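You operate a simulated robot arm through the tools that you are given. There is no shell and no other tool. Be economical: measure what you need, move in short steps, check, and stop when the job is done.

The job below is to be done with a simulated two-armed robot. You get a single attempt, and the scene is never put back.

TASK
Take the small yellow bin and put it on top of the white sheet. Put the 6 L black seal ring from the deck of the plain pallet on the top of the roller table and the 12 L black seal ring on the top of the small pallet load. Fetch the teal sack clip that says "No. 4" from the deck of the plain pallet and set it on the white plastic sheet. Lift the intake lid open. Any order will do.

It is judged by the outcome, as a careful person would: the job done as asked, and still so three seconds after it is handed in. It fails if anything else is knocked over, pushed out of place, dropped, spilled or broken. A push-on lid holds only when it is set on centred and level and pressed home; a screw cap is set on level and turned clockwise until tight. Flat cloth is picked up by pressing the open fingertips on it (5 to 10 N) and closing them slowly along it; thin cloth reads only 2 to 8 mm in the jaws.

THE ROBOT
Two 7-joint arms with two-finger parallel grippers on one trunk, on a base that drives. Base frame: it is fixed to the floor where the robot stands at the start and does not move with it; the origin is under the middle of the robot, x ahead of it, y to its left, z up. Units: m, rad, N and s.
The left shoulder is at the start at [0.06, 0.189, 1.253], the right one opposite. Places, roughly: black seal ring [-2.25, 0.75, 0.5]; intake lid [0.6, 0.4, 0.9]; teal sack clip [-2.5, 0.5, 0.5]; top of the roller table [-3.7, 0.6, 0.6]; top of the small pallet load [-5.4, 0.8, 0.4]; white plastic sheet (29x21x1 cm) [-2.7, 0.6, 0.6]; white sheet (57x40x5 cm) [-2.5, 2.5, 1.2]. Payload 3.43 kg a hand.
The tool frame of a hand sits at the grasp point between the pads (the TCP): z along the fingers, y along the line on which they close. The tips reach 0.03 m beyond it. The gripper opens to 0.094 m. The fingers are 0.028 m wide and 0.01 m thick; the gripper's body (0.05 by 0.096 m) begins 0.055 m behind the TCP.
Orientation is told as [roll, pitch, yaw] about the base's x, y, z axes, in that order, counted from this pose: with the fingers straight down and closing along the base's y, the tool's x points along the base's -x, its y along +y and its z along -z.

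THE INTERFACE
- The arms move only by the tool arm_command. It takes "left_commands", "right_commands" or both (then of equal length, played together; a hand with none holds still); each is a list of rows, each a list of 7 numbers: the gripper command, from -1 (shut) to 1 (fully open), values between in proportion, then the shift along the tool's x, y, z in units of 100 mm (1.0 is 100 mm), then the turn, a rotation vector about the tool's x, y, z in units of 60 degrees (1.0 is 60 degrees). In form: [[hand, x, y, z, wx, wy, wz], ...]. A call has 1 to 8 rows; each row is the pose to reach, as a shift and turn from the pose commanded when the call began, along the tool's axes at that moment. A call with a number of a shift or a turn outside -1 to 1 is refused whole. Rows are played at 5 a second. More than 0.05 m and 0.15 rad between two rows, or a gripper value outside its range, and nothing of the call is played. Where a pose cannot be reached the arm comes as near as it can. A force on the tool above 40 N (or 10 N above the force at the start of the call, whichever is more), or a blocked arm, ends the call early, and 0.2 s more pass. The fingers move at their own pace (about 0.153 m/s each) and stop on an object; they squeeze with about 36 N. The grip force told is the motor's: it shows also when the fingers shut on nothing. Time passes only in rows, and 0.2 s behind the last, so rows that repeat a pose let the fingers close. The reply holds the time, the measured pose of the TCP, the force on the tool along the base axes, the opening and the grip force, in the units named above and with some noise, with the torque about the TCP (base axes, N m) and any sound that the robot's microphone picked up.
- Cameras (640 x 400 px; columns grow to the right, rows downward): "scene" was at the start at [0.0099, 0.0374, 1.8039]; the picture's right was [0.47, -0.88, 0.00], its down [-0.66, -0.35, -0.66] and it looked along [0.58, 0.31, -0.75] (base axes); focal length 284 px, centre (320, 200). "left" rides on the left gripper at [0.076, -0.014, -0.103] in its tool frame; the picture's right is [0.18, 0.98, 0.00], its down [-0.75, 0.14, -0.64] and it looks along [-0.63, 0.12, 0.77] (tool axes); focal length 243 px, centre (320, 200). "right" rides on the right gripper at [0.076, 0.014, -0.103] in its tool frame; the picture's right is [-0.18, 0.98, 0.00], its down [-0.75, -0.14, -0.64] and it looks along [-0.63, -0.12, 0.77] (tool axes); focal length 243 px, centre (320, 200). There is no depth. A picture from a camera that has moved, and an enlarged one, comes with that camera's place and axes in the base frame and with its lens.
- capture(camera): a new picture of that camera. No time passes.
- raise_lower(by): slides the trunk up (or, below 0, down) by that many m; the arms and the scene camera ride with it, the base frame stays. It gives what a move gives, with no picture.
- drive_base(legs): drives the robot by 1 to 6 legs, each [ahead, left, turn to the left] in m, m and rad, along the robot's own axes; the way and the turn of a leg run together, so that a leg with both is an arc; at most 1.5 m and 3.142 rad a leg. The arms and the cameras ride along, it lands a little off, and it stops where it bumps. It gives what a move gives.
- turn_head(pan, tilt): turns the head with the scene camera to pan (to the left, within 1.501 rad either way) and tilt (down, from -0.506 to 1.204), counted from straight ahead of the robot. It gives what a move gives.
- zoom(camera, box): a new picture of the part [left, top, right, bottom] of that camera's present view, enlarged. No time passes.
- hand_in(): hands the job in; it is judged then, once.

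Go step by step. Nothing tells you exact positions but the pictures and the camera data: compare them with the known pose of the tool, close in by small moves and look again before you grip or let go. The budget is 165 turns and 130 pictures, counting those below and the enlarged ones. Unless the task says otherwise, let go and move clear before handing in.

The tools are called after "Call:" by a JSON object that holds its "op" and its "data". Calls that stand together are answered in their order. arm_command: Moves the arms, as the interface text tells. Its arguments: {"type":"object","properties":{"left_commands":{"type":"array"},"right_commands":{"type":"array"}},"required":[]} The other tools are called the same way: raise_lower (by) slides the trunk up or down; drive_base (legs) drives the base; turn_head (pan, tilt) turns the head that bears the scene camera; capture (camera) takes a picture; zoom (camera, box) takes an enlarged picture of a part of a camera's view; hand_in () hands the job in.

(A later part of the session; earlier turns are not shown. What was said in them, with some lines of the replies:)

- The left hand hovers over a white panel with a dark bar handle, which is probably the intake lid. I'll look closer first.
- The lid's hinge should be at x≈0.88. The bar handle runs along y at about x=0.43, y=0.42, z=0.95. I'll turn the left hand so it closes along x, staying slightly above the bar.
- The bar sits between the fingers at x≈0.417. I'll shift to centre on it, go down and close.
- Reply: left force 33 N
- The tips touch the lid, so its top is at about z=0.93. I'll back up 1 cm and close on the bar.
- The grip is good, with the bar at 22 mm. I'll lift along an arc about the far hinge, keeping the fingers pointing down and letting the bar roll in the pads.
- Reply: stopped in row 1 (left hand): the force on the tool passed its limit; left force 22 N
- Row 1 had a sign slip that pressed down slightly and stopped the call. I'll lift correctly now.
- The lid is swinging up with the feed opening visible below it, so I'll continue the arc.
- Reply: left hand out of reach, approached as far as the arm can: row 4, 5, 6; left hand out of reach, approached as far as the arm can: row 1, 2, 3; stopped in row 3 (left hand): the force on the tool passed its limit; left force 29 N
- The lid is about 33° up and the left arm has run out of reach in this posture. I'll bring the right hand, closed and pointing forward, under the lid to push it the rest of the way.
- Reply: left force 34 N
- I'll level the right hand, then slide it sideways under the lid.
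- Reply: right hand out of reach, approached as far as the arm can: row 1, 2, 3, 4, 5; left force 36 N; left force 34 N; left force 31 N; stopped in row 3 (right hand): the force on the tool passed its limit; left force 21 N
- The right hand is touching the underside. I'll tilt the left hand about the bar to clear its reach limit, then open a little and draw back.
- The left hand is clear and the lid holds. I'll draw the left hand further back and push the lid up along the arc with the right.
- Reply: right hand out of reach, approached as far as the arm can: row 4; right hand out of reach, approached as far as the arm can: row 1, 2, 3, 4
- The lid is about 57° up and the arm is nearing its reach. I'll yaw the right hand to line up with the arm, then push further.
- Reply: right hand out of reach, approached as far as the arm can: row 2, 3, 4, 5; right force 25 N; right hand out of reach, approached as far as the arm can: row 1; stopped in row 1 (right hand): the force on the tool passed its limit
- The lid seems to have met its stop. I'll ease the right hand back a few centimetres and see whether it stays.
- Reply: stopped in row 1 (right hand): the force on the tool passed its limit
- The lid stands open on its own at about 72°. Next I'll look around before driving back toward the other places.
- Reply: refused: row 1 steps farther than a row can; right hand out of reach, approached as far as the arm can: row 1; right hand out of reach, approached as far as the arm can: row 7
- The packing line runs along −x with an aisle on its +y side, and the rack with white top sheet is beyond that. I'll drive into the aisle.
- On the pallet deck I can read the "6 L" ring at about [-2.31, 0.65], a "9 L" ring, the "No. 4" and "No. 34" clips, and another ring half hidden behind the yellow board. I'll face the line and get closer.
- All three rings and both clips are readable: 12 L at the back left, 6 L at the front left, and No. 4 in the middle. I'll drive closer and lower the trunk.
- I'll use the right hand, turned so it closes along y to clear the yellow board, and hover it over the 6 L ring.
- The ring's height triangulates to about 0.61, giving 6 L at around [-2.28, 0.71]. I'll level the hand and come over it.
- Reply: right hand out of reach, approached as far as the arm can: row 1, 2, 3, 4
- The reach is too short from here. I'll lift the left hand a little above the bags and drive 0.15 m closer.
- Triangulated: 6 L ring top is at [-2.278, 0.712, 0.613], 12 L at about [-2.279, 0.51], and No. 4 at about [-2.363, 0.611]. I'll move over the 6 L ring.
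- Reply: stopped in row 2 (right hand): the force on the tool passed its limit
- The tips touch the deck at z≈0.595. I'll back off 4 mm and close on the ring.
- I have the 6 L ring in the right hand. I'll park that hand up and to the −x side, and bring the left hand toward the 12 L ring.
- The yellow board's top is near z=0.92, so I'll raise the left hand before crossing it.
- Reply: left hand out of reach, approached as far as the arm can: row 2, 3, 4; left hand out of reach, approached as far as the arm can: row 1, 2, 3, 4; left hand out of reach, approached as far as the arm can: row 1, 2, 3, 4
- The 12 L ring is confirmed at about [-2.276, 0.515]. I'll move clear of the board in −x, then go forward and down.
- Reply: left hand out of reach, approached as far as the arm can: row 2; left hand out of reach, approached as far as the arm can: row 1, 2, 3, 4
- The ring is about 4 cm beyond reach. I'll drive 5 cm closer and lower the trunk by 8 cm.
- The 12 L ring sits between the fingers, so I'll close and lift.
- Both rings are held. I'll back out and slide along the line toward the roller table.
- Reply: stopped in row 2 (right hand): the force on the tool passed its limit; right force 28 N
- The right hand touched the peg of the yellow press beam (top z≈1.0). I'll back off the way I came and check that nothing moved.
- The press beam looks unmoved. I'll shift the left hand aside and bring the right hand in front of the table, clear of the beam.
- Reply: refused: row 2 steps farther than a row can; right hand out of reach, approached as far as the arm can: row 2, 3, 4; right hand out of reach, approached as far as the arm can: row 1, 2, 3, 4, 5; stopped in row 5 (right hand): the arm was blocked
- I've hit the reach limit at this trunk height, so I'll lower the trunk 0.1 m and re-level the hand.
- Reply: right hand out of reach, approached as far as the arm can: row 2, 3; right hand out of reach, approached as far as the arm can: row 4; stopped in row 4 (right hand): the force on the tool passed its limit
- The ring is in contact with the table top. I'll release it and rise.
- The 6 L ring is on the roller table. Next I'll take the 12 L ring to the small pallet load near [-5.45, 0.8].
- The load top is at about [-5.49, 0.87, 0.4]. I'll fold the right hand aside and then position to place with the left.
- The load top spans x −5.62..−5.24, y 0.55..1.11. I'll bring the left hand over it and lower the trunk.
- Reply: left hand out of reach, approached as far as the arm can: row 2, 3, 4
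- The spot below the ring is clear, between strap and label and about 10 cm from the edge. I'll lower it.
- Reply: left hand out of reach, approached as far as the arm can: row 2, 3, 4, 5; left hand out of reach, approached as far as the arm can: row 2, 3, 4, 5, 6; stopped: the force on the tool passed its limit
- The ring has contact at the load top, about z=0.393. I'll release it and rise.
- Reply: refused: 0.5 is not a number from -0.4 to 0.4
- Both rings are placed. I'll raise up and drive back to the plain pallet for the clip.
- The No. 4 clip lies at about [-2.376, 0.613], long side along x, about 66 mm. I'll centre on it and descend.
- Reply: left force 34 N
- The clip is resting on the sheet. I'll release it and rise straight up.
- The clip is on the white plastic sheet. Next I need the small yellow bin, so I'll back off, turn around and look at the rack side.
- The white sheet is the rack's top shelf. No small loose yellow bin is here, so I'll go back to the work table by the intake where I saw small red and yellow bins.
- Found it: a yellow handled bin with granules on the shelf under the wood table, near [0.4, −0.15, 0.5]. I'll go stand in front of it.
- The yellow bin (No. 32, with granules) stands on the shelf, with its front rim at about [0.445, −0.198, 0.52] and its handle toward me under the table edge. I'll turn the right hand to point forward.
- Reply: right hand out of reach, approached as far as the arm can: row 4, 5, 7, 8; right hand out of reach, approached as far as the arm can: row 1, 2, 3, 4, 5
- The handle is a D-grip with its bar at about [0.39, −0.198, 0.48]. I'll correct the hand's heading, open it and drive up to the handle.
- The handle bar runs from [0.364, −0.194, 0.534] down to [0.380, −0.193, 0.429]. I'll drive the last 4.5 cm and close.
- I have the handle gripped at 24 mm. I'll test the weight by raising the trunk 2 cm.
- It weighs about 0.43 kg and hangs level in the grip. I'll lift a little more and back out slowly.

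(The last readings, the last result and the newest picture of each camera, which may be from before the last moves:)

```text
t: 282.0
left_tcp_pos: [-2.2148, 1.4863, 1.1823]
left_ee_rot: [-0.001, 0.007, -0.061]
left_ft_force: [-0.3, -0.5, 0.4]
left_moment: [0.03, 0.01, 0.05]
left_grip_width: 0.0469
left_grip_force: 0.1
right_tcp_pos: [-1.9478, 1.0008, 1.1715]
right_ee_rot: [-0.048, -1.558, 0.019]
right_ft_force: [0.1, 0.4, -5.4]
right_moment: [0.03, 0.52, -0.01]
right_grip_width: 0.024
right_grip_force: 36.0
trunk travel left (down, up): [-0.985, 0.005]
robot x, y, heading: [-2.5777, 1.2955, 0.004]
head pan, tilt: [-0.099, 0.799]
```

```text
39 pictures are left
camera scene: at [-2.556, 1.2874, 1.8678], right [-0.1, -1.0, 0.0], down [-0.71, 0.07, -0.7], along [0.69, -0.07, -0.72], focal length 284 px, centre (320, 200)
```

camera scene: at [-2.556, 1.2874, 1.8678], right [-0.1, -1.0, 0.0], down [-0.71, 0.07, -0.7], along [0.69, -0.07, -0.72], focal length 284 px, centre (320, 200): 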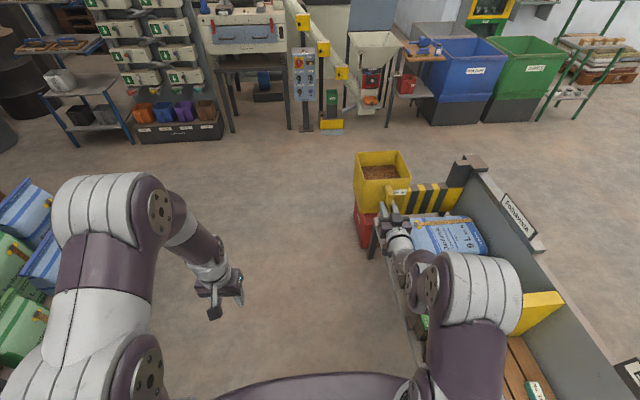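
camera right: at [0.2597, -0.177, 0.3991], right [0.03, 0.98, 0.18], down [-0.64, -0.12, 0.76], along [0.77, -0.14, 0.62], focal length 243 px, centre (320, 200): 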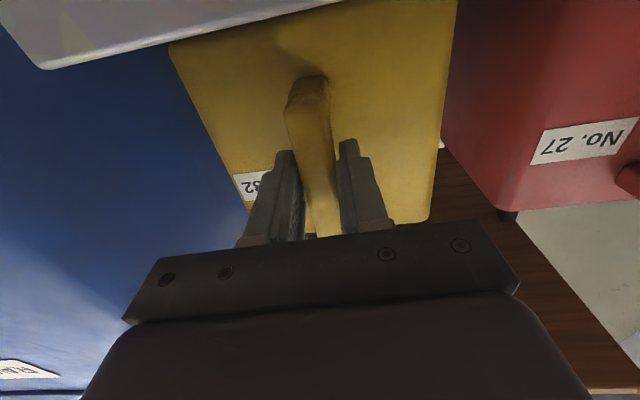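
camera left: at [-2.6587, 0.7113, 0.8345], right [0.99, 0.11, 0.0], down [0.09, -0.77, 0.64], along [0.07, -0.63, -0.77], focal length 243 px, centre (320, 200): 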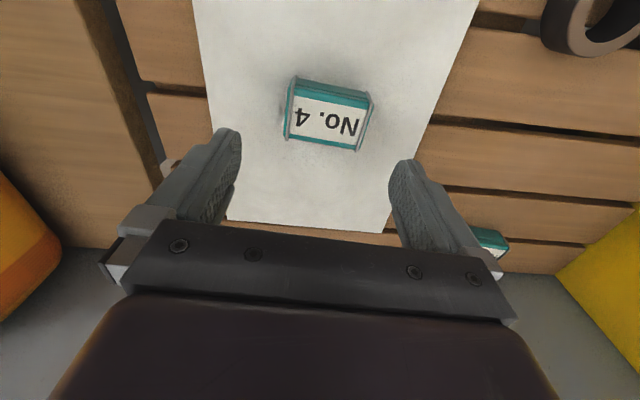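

The bin is still level. I'll raise the right arm, then turn toward the rack and look.

Call:
{"op": "arm_command", "data": {"right_commands": [[-1, -0.25, 0, 0, 0, 0, 0], [-1, -0.5, 0, 0, 0, 0, 0], [-1, -0.75, 0, 0, 0, 0, 0], [-1, -1, 0, 0, 0, 0, 0]]}}

Call:
{"op": "arm_command", "data": {"right_commands": [[-1, -0.25, 0, 0, 0, 0, 0], [-1, -0.5, 0, 0, 0, 0, 0], [-1, -0.75, 0, 0, 0, 0, 0], [-1, -1, 0, 0, 0, 0, 0]]}}

Call:
{"op": "drive_base", "data": {"legs": [[0, 0, 1.567]]}}

Call:
{"op": "turn_head", "data": {"pan": 0, "tilt": 0.5}}

Call:
{"op": "capture", "data": {"camera": "scene"}}

```text
t: 283.0
left_tcp_pos: [-2.2166, 1.488, 1.183]
left_ee_rot: [-0.001, 0.005, -0.061]
left_ft_force: [0.0, 0.2, 0.6]
left_moment: [0.01, 0.02, 0.01]
left_grip_width: 0.0471
left_grip_force: 0.0
right_tcp_pos: [-1.9488, 1.0016, 1.2737]
right_ee_rot: [-0.047, -1.56, 0.017]
right_ft_force: [-0.6, 0.3, -4.2]
right_moment: [0.0, 0.5, 0.01]
right_grip_width: 0.0242
right_grip_force: 35.9
trunk travel left (down, up): [-0.985, 0.005]
robot x, y, heading: [-2.5796, 1.2956, 0.003]
head pan, tilt: [-0.099, 0.799]
```

```text
t: 284.0
left_tcp_pos: [-2.2161, 1.4862, 1.1819]
left_ee_rot: [0.0, 0.006, -0.06]
left_ft_force: [0.1, -0.4, -0.2]
left_moment: [-0.04, 0.03, 0.01]
left_grip_width: 0.0469
left_grip_force: 0.1
right_tcp_pos: [-1.947, 1.0016, 1.3728]
right_ee_rot: [-0.049, -1.557, 0.019]
right_ft_force: [0.3, 0.2, -4.1]
right_moment: [0.01, 0.48, 0.01]
right_grip_width: 0.0244
right_grip_force: 35.4
trunk travel left (down, up): [-0.985, 0.005]
robot x, y, heading: [-2.577, 1.2979, -0.002]
head pan, tilt: [-0.099, 0.799]
```

```text
t: 288.2
left_tcp_pos: [-2.7681, 1.661, 1.1834]
left_ee_rot: [-0.001, 0.007, 1.505]
left_ft_force: [-0.8, -0.1, -0.3]
left_moment: [-0.02, 0.0, -0.01]
left_grip_width: 0.0467
left_grip_force: 0.0
right_tcp_pos: [-2.2804, 1.927, 1.3734]
right_ee_rot: [-0.034, -1.558, 1.57]
right_ft_force: [0.2, -0.2, -4.5]
right_moment: [-0.48, -0.03, 0.01]
right_grip_width: 0.0241
right_grip_force: 36.4
trunk travel left (down, up): [-0.985, 0.005]
robot x, y, heading: [-2.5809, 1.2932, 1.566]
head pan, tilt: [-0.099, 0.799]
```

```text
t: 289.0
left_tcp_pos: [-2.7683, 1.661, 1.1825]
left_ee_rot: [0.0, 0.008, 1.504]
left_ft_force: [-0.1, 1.3, -0.5]
left_moment: [-0.02, 0.01, 0.01]
left_grip_width: 0.0469
left_grip_force: 0.1
right_tcp_pos: [-2.2818, 1.9264, 1.3734]
right_ee_rot: [-0.048, -1.559, 1.583]
right_ft_force: [0.4, 0.0, -4.4]
right_moment: [-0.48, -0.02, -0.01]
right_grip_width: 0.0241
right_grip_force: 36.2
trunk travel left (down, up): [-0.985, 0.005]
robot x, y, heading: [-2.5794, 1.2949, 1.565]
head pan, tilt: [0.0, 0.499]
```

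```text
38 pictures are left
camera scene: at [-2.5782, 1.328, 1.8937], right [1.0, 0.0, 0.0], down [0.0, -0.48, -0.88], along [0.0, 0.88, -0.48], focal length 284 px, centre (320, 200)
```

scene: 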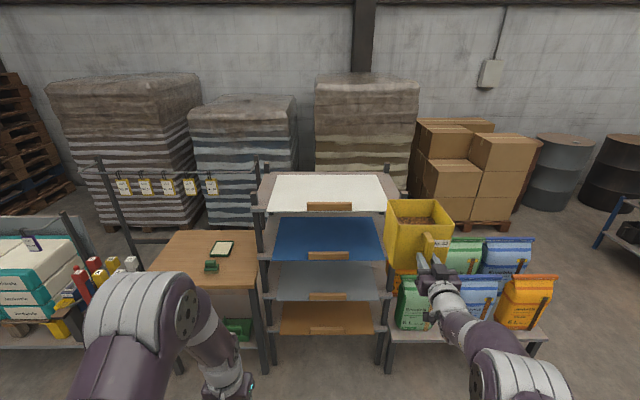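

Call:
{"op": "zoom", "data": {"camera": "scene", "box": [240, 150, 480, 300]}}

```text
2.67 times, centred on (360, 225) of scene
camera zoom: at [-2.5782, 1.328, 1.8937], right [1.0, 0.0, 0.0], down [0.0, -0.48, -0.88], along [0.0, 0.88, -0.48], focal length 759 px, centre (213, 133)
```

zoom: 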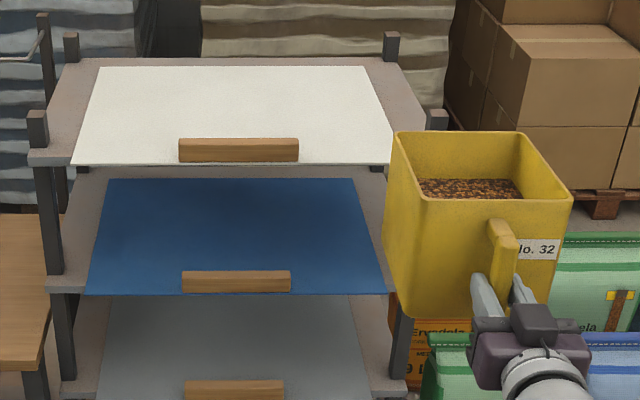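

The sheet surface is at z≈1.205, spanning x −2.82..−2.25 and y 2.49..2.89, with a wood block on its front centre. I'll place the bin on the free area to the right of the block.

Call:
{"op": "drive_base", "data": {"legs": [[0.45, 0.054, 0]]}}

Call:
{"op": "turn_head", "data": {"pan": -0.25, "tilt": 0.6}}

Call:
{"op": "capture", "data": {"camera": "scene"}}

Call:
{"op": "capture", "data": {"camera": "right"}}

```text
t: 291.8
left_tcp_pos: [-2.819, 2.1095, 1.1822]
left_ee_rot: [0.0, 0.006, 1.501]
left_ft_force: [0.1, -0.7, 0.1]
left_moment: [0.02, 0.03, 0.03]
left_grip_width: 0.0468
left_grip_force: 0.1
right_tcp_pos: [-2.3306, 2.3747, 1.3754]
right_ee_rot: [-0.034, -1.561, 1.564]
right_ft_force: [0.0, -0.5, -3.9]
right_moment: [-0.48, 0.0, -0.02]
right_grip_width: 0.024
right_grip_force: 35.2
trunk travel left (down, up): [-0.985, 0.005]
robot x, y, heading: [-2.6311, 1.7436, 1.567]
head pan, tilt: [0.0, 0.499]
```

```text
t: 292.5
left_tcp_pos: [-2.8182, 2.112, 1.1818]
left_ee_rot: [0.001, 0.007, 1.501]
left_ft_force: [0.4, 0.4, 0.5]
left_moment: [0.02, -0.03, 0.01]
left_grip_width: 0.0467
left_grip_force: 0.0
right_tcp_pos: [-2.3311, 2.3769, 1.3732]
right_ee_rot: [-0.042, -1.556, 1.573]
right_ft_force: [0.7, 0.0, -4.8]
right_moment: [-0.5, 0.02, 0.0]
right_grip_width: 0.0242
right_grip_force: 36.1
trunk travel left (down, up): [-0.985, 0.005]
robot x, y, heading: [-2.6272, 1.744, 1.559]
head pan, tilt: [-0.25, 0.6]
```

```text
36 pictures are left
camera scene: at [-2.6077, 1.7732, 1.8847], right [0.97, -0.25, 0.0], down [-0.14, -0.55, -0.82], along [0.21, 0.8, -0.57], focal length 284 px, centre (320, 200)
```

scene: 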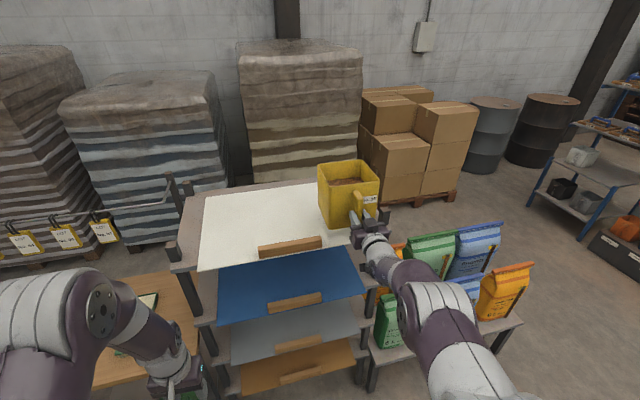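

```text
35 pictures are left
camera right: at [-2.3493, 2.2726, 1.298], right [-0.98, 0.04, 0.18], down [0.12, -0.64, 0.76], along [0.15, 0.77, 0.62], focal length 243 px, centre (320, 200)
```

right: 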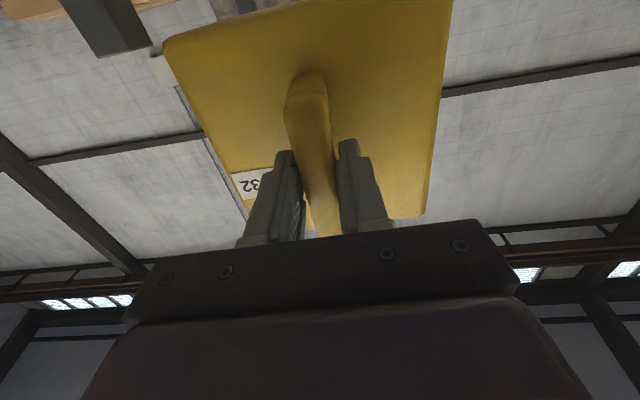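

Call:
{"op": "drive_base", "data": {"legs": [[0.11, 0.015, 0]]}}

Call:
{"op": "capture", "data": {"camera": "scene"}}

```text
t: 293.7
left_tcp_pos: [-2.8309, 2.2184, 1.1837]
left_ee_rot: [0.002, 0.005, 1.504]
left_ft_force: [0.2, 0.8, 0.6]
left_moment: [0.01, -0.02, -0.01]
left_grip_width: 0.0469
left_grip_force: 0.1
right_tcp_pos: [-2.3442, 2.4825, 1.3756]
right_ee_rot: [-0.02, -1.56, 1.553]
right_ft_force: [0.2, -1.3, -3.7]
right_moment: [-0.48, -0.03, 0.02]
right_grip_width: 0.024
right_grip_force: 36.4
trunk travel left (down, up): [-0.985, 0.005]
robot x, y, heading: [-2.6451, 1.8588, 1.567]
head pan, tilt: [-0.25, 0.6]
```

```text
34 pictures are left
camera scene: at [-2.621, 1.8782, 1.8848], right [0.97, -0.25, 0.0], down [-0.14, -0.54, -0.83], along [0.21, 0.8, -0.56], focal length 284 px, centre (320, 200)
```

scene: 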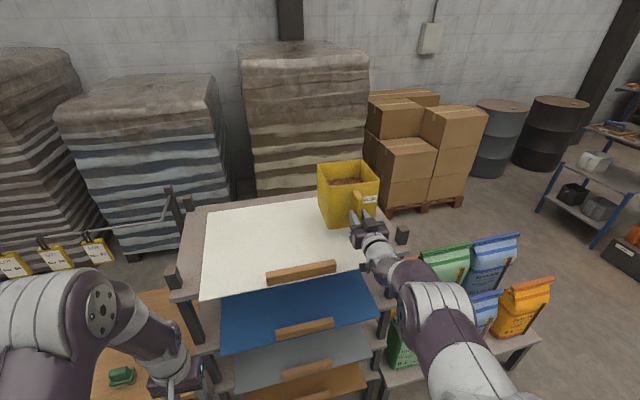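

Call:
{"op": "raise_lower", "data": {"by": -0.05}}

Call:
{"op": "zoom", "data": {"camera": "scene", "box": [240, 140, 440, 290]}}

```text
t: 294.6
left_tcp_pos: [-2.8336, 2.2222, 1.1324]
left_ee_rot: [0.0, 0.005, 1.502]
left_ft_force: [-0.2, 0.5, 0.7]
left_moment: [0.0, 0.02, 0.03]
left_grip_width: 0.0471
left_grip_force: 0.0
right_tcp_pos: [-2.3447, 2.4857, 1.3252]
right_ee_rot: [-0.12, -1.56, 1.651]
right_ft_force: [-0.9, 1.3, 0.5]
right_moment: [0.34, 0.26, -0.08]
right_grip_width: 0.0244
right_grip_force: 36.5
trunk travel left (down, up): [-0.935, 0.055]
robot x, y, heading: [-2.6446, 1.8539, 1.563]
head pan, tilt: [-0.25, 0.6]
```

```text
2.67 times, centred on (340, 215) of scene
camera zoom: at [-2.622, 1.8822, 1.8348], right [0.97, -0.25, 0.0], down [-0.14, -0.55, -0.82], along [0.21, 0.8, -0.57], focal length 759 px, centre (267, 160)
```

zoom: 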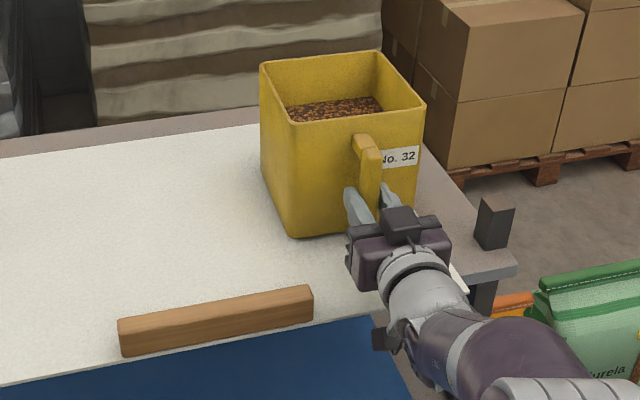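

The bin is resting on the sheet, since the force went to zero. I'll open the fingers and back straight out.

Call:
{"op": "arm_command", "data": {"right_commands": [[-0.4, 0, 0, 0, 0, 0, 0], [0.2, 0, 0, 0, 0, 0, 0], [0.8, 0, 0, 0, 0, 0, 0], [0.8, 0, 0, 0, 0, 0, 0]]}}

Call:
{"op": "capture", "data": {"camera": "right"}}

Call:
{"op": "zoom", "data": {"camera": "scene", "box": [240, 140, 440, 290]}}

```text
t: 295.6
left_tcp_pos: [-2.8321, 2.2211, 1.1324]
left_ee_rot: [-0.002, 0.004, 1.503]
left_ft_force: [0.7, -0.3, 0.7]
left_moment: [0.03, 0.01, -0.01]
left_grip_width: 0.047
left_grip_force: 0.1
right_tcp_pos: [-2.3453, 2.4859, 1.3232]
right_ee_rot: [-0.073, -1.561, 1.603]
right_ft_force: [1.0, 0.6, -0.2]
right_moment: [0.0, -0.01, -0.01]
right_grip_width: 0.0848
right_grip_force: 0.0
trunk travel left (down, up): [-0.935, 0.055]
robot x, y, heading: [-2.645, 1.853, 1.558]
head pan, tilt: [-0.25, 0.6]
```

```text
32 pictures are left
camera right: at [-2.3636, 2.3821, 1.2486], right [-0.98, 0.04, 0.18], down [0.12, -0.64, 0.76], along [0.15, 0.77, 0.62], focal length 243 px, centre (320, 200)
```

right: 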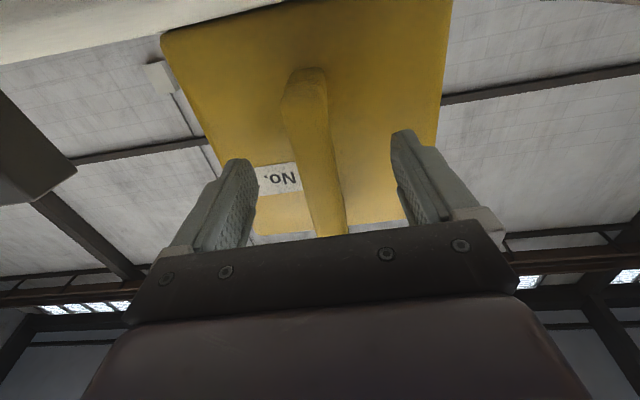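

```text
2.67 times, centred on (340, 215) of scene
camera zoom: at [-2.6219, 1.8821, 1.8347], right [0.97, -0.25, 0.0], down [-0.14, -0.55, -0.82], along [0.21, 0.8, -0.57], focal length 759 px, centre (267, 160)
```

zoom: 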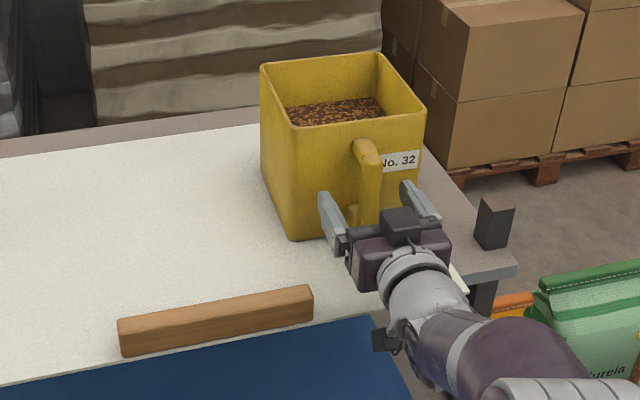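

Call:
{"op": "drive_base", "data": {"legs": [[-0.4, 0, 0]]}}

Call:
{"op": "capture", "data": {"camera": "scene"}}

Call:
{"op": "zoom", "data": {"camera": "scene", "box": [230, 140, 430, 265]}}

```text
t: 298.1
left_tcp_pos: [-2.8359, 1.8249, 1.133]
left_ee_rot: [-0.002, 0.008, 1.506]
left_ft_force: [0.1, 0.8, 0.2]
left_moment: [-0.04, 0.01, 0.01]
left_grip_width: 0.0468
left_grip_force: 0.1
right_tcp_pos: [-2.3512, 2.0924, 1.3231]
right_ee_rot: [-0.064, -1.559, 1.6]
right_ft_force: [0.4, 0.3, 0.3]
right_moment: [-0.01, 0.0, -0.01]
right_grip_width: 0.0844
right_grip_force: 0.1
trunk travel left (down, up): [-0.935, 0.055]
robot x, y, heading: [-2.6496, 1.4615, 1.573]
head pan, tilt: [-0.25, 0.6]
```

```text
30 pictures are left
camera scene: at [-2.6239, 1.4876, 1.8346], right [0.97, -0.25, 0.0], down [-0.14, -0.55, -0.82], along [0.21, 0.8, -0.57], focal length 284 px, centre (320, 200)
```

scene: 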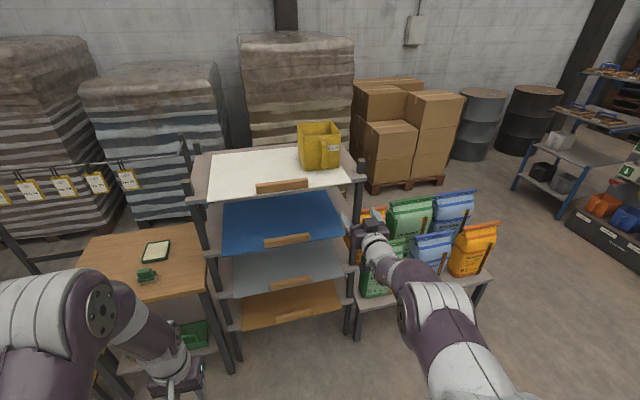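

```text
3.20 times, centred on (330, 202) of scene
camera zoom: at [-2.6239, 1.4876, 1.8346], right [0.97, -0.25, 0.0], down [-0.14, -0.55, -0.82], along [0.21, 0.8, -0.57], focal length 910 px, centre (288, 192)
```

zoom: 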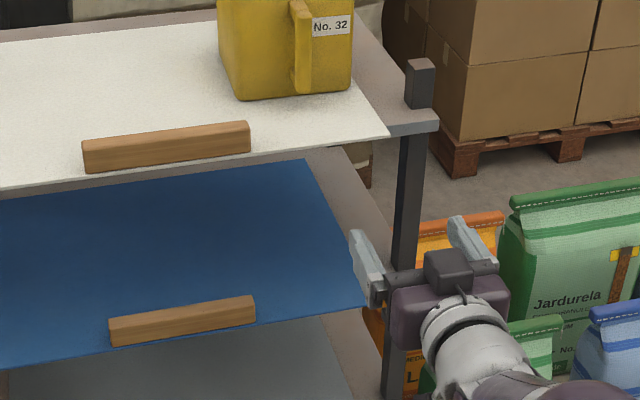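

The bin stands on the white sheet with the hand well clear, and the rings, clip and lid were all seen in place. I'll hand in now.

Call:
{"op": "hand_in", "data": {}}

```text
The job is handed in.
```

The job is handed in with all five parts done. It has not been judged yet, so these are my own observations from the pictures:

- **Yellow bin:** the bin labelled No. 32 stands on the white sheet, right of the wood block. It is about 1 cm from the sheet's right edge.
- **6 L ring:** it rests on top of the roller table.
- **12 L ring:** it rests on top of the small pallet load.
- **Sack clip:** the teal "No. 4" clip is on the white plastic sheet.
- **Intake lid:** it is open to about 72°, apparently at its stop, and stays up on its own.

The right hand bumped the yellow press beam at the roller table once. The beam looked unmoved in the picture afterwards.
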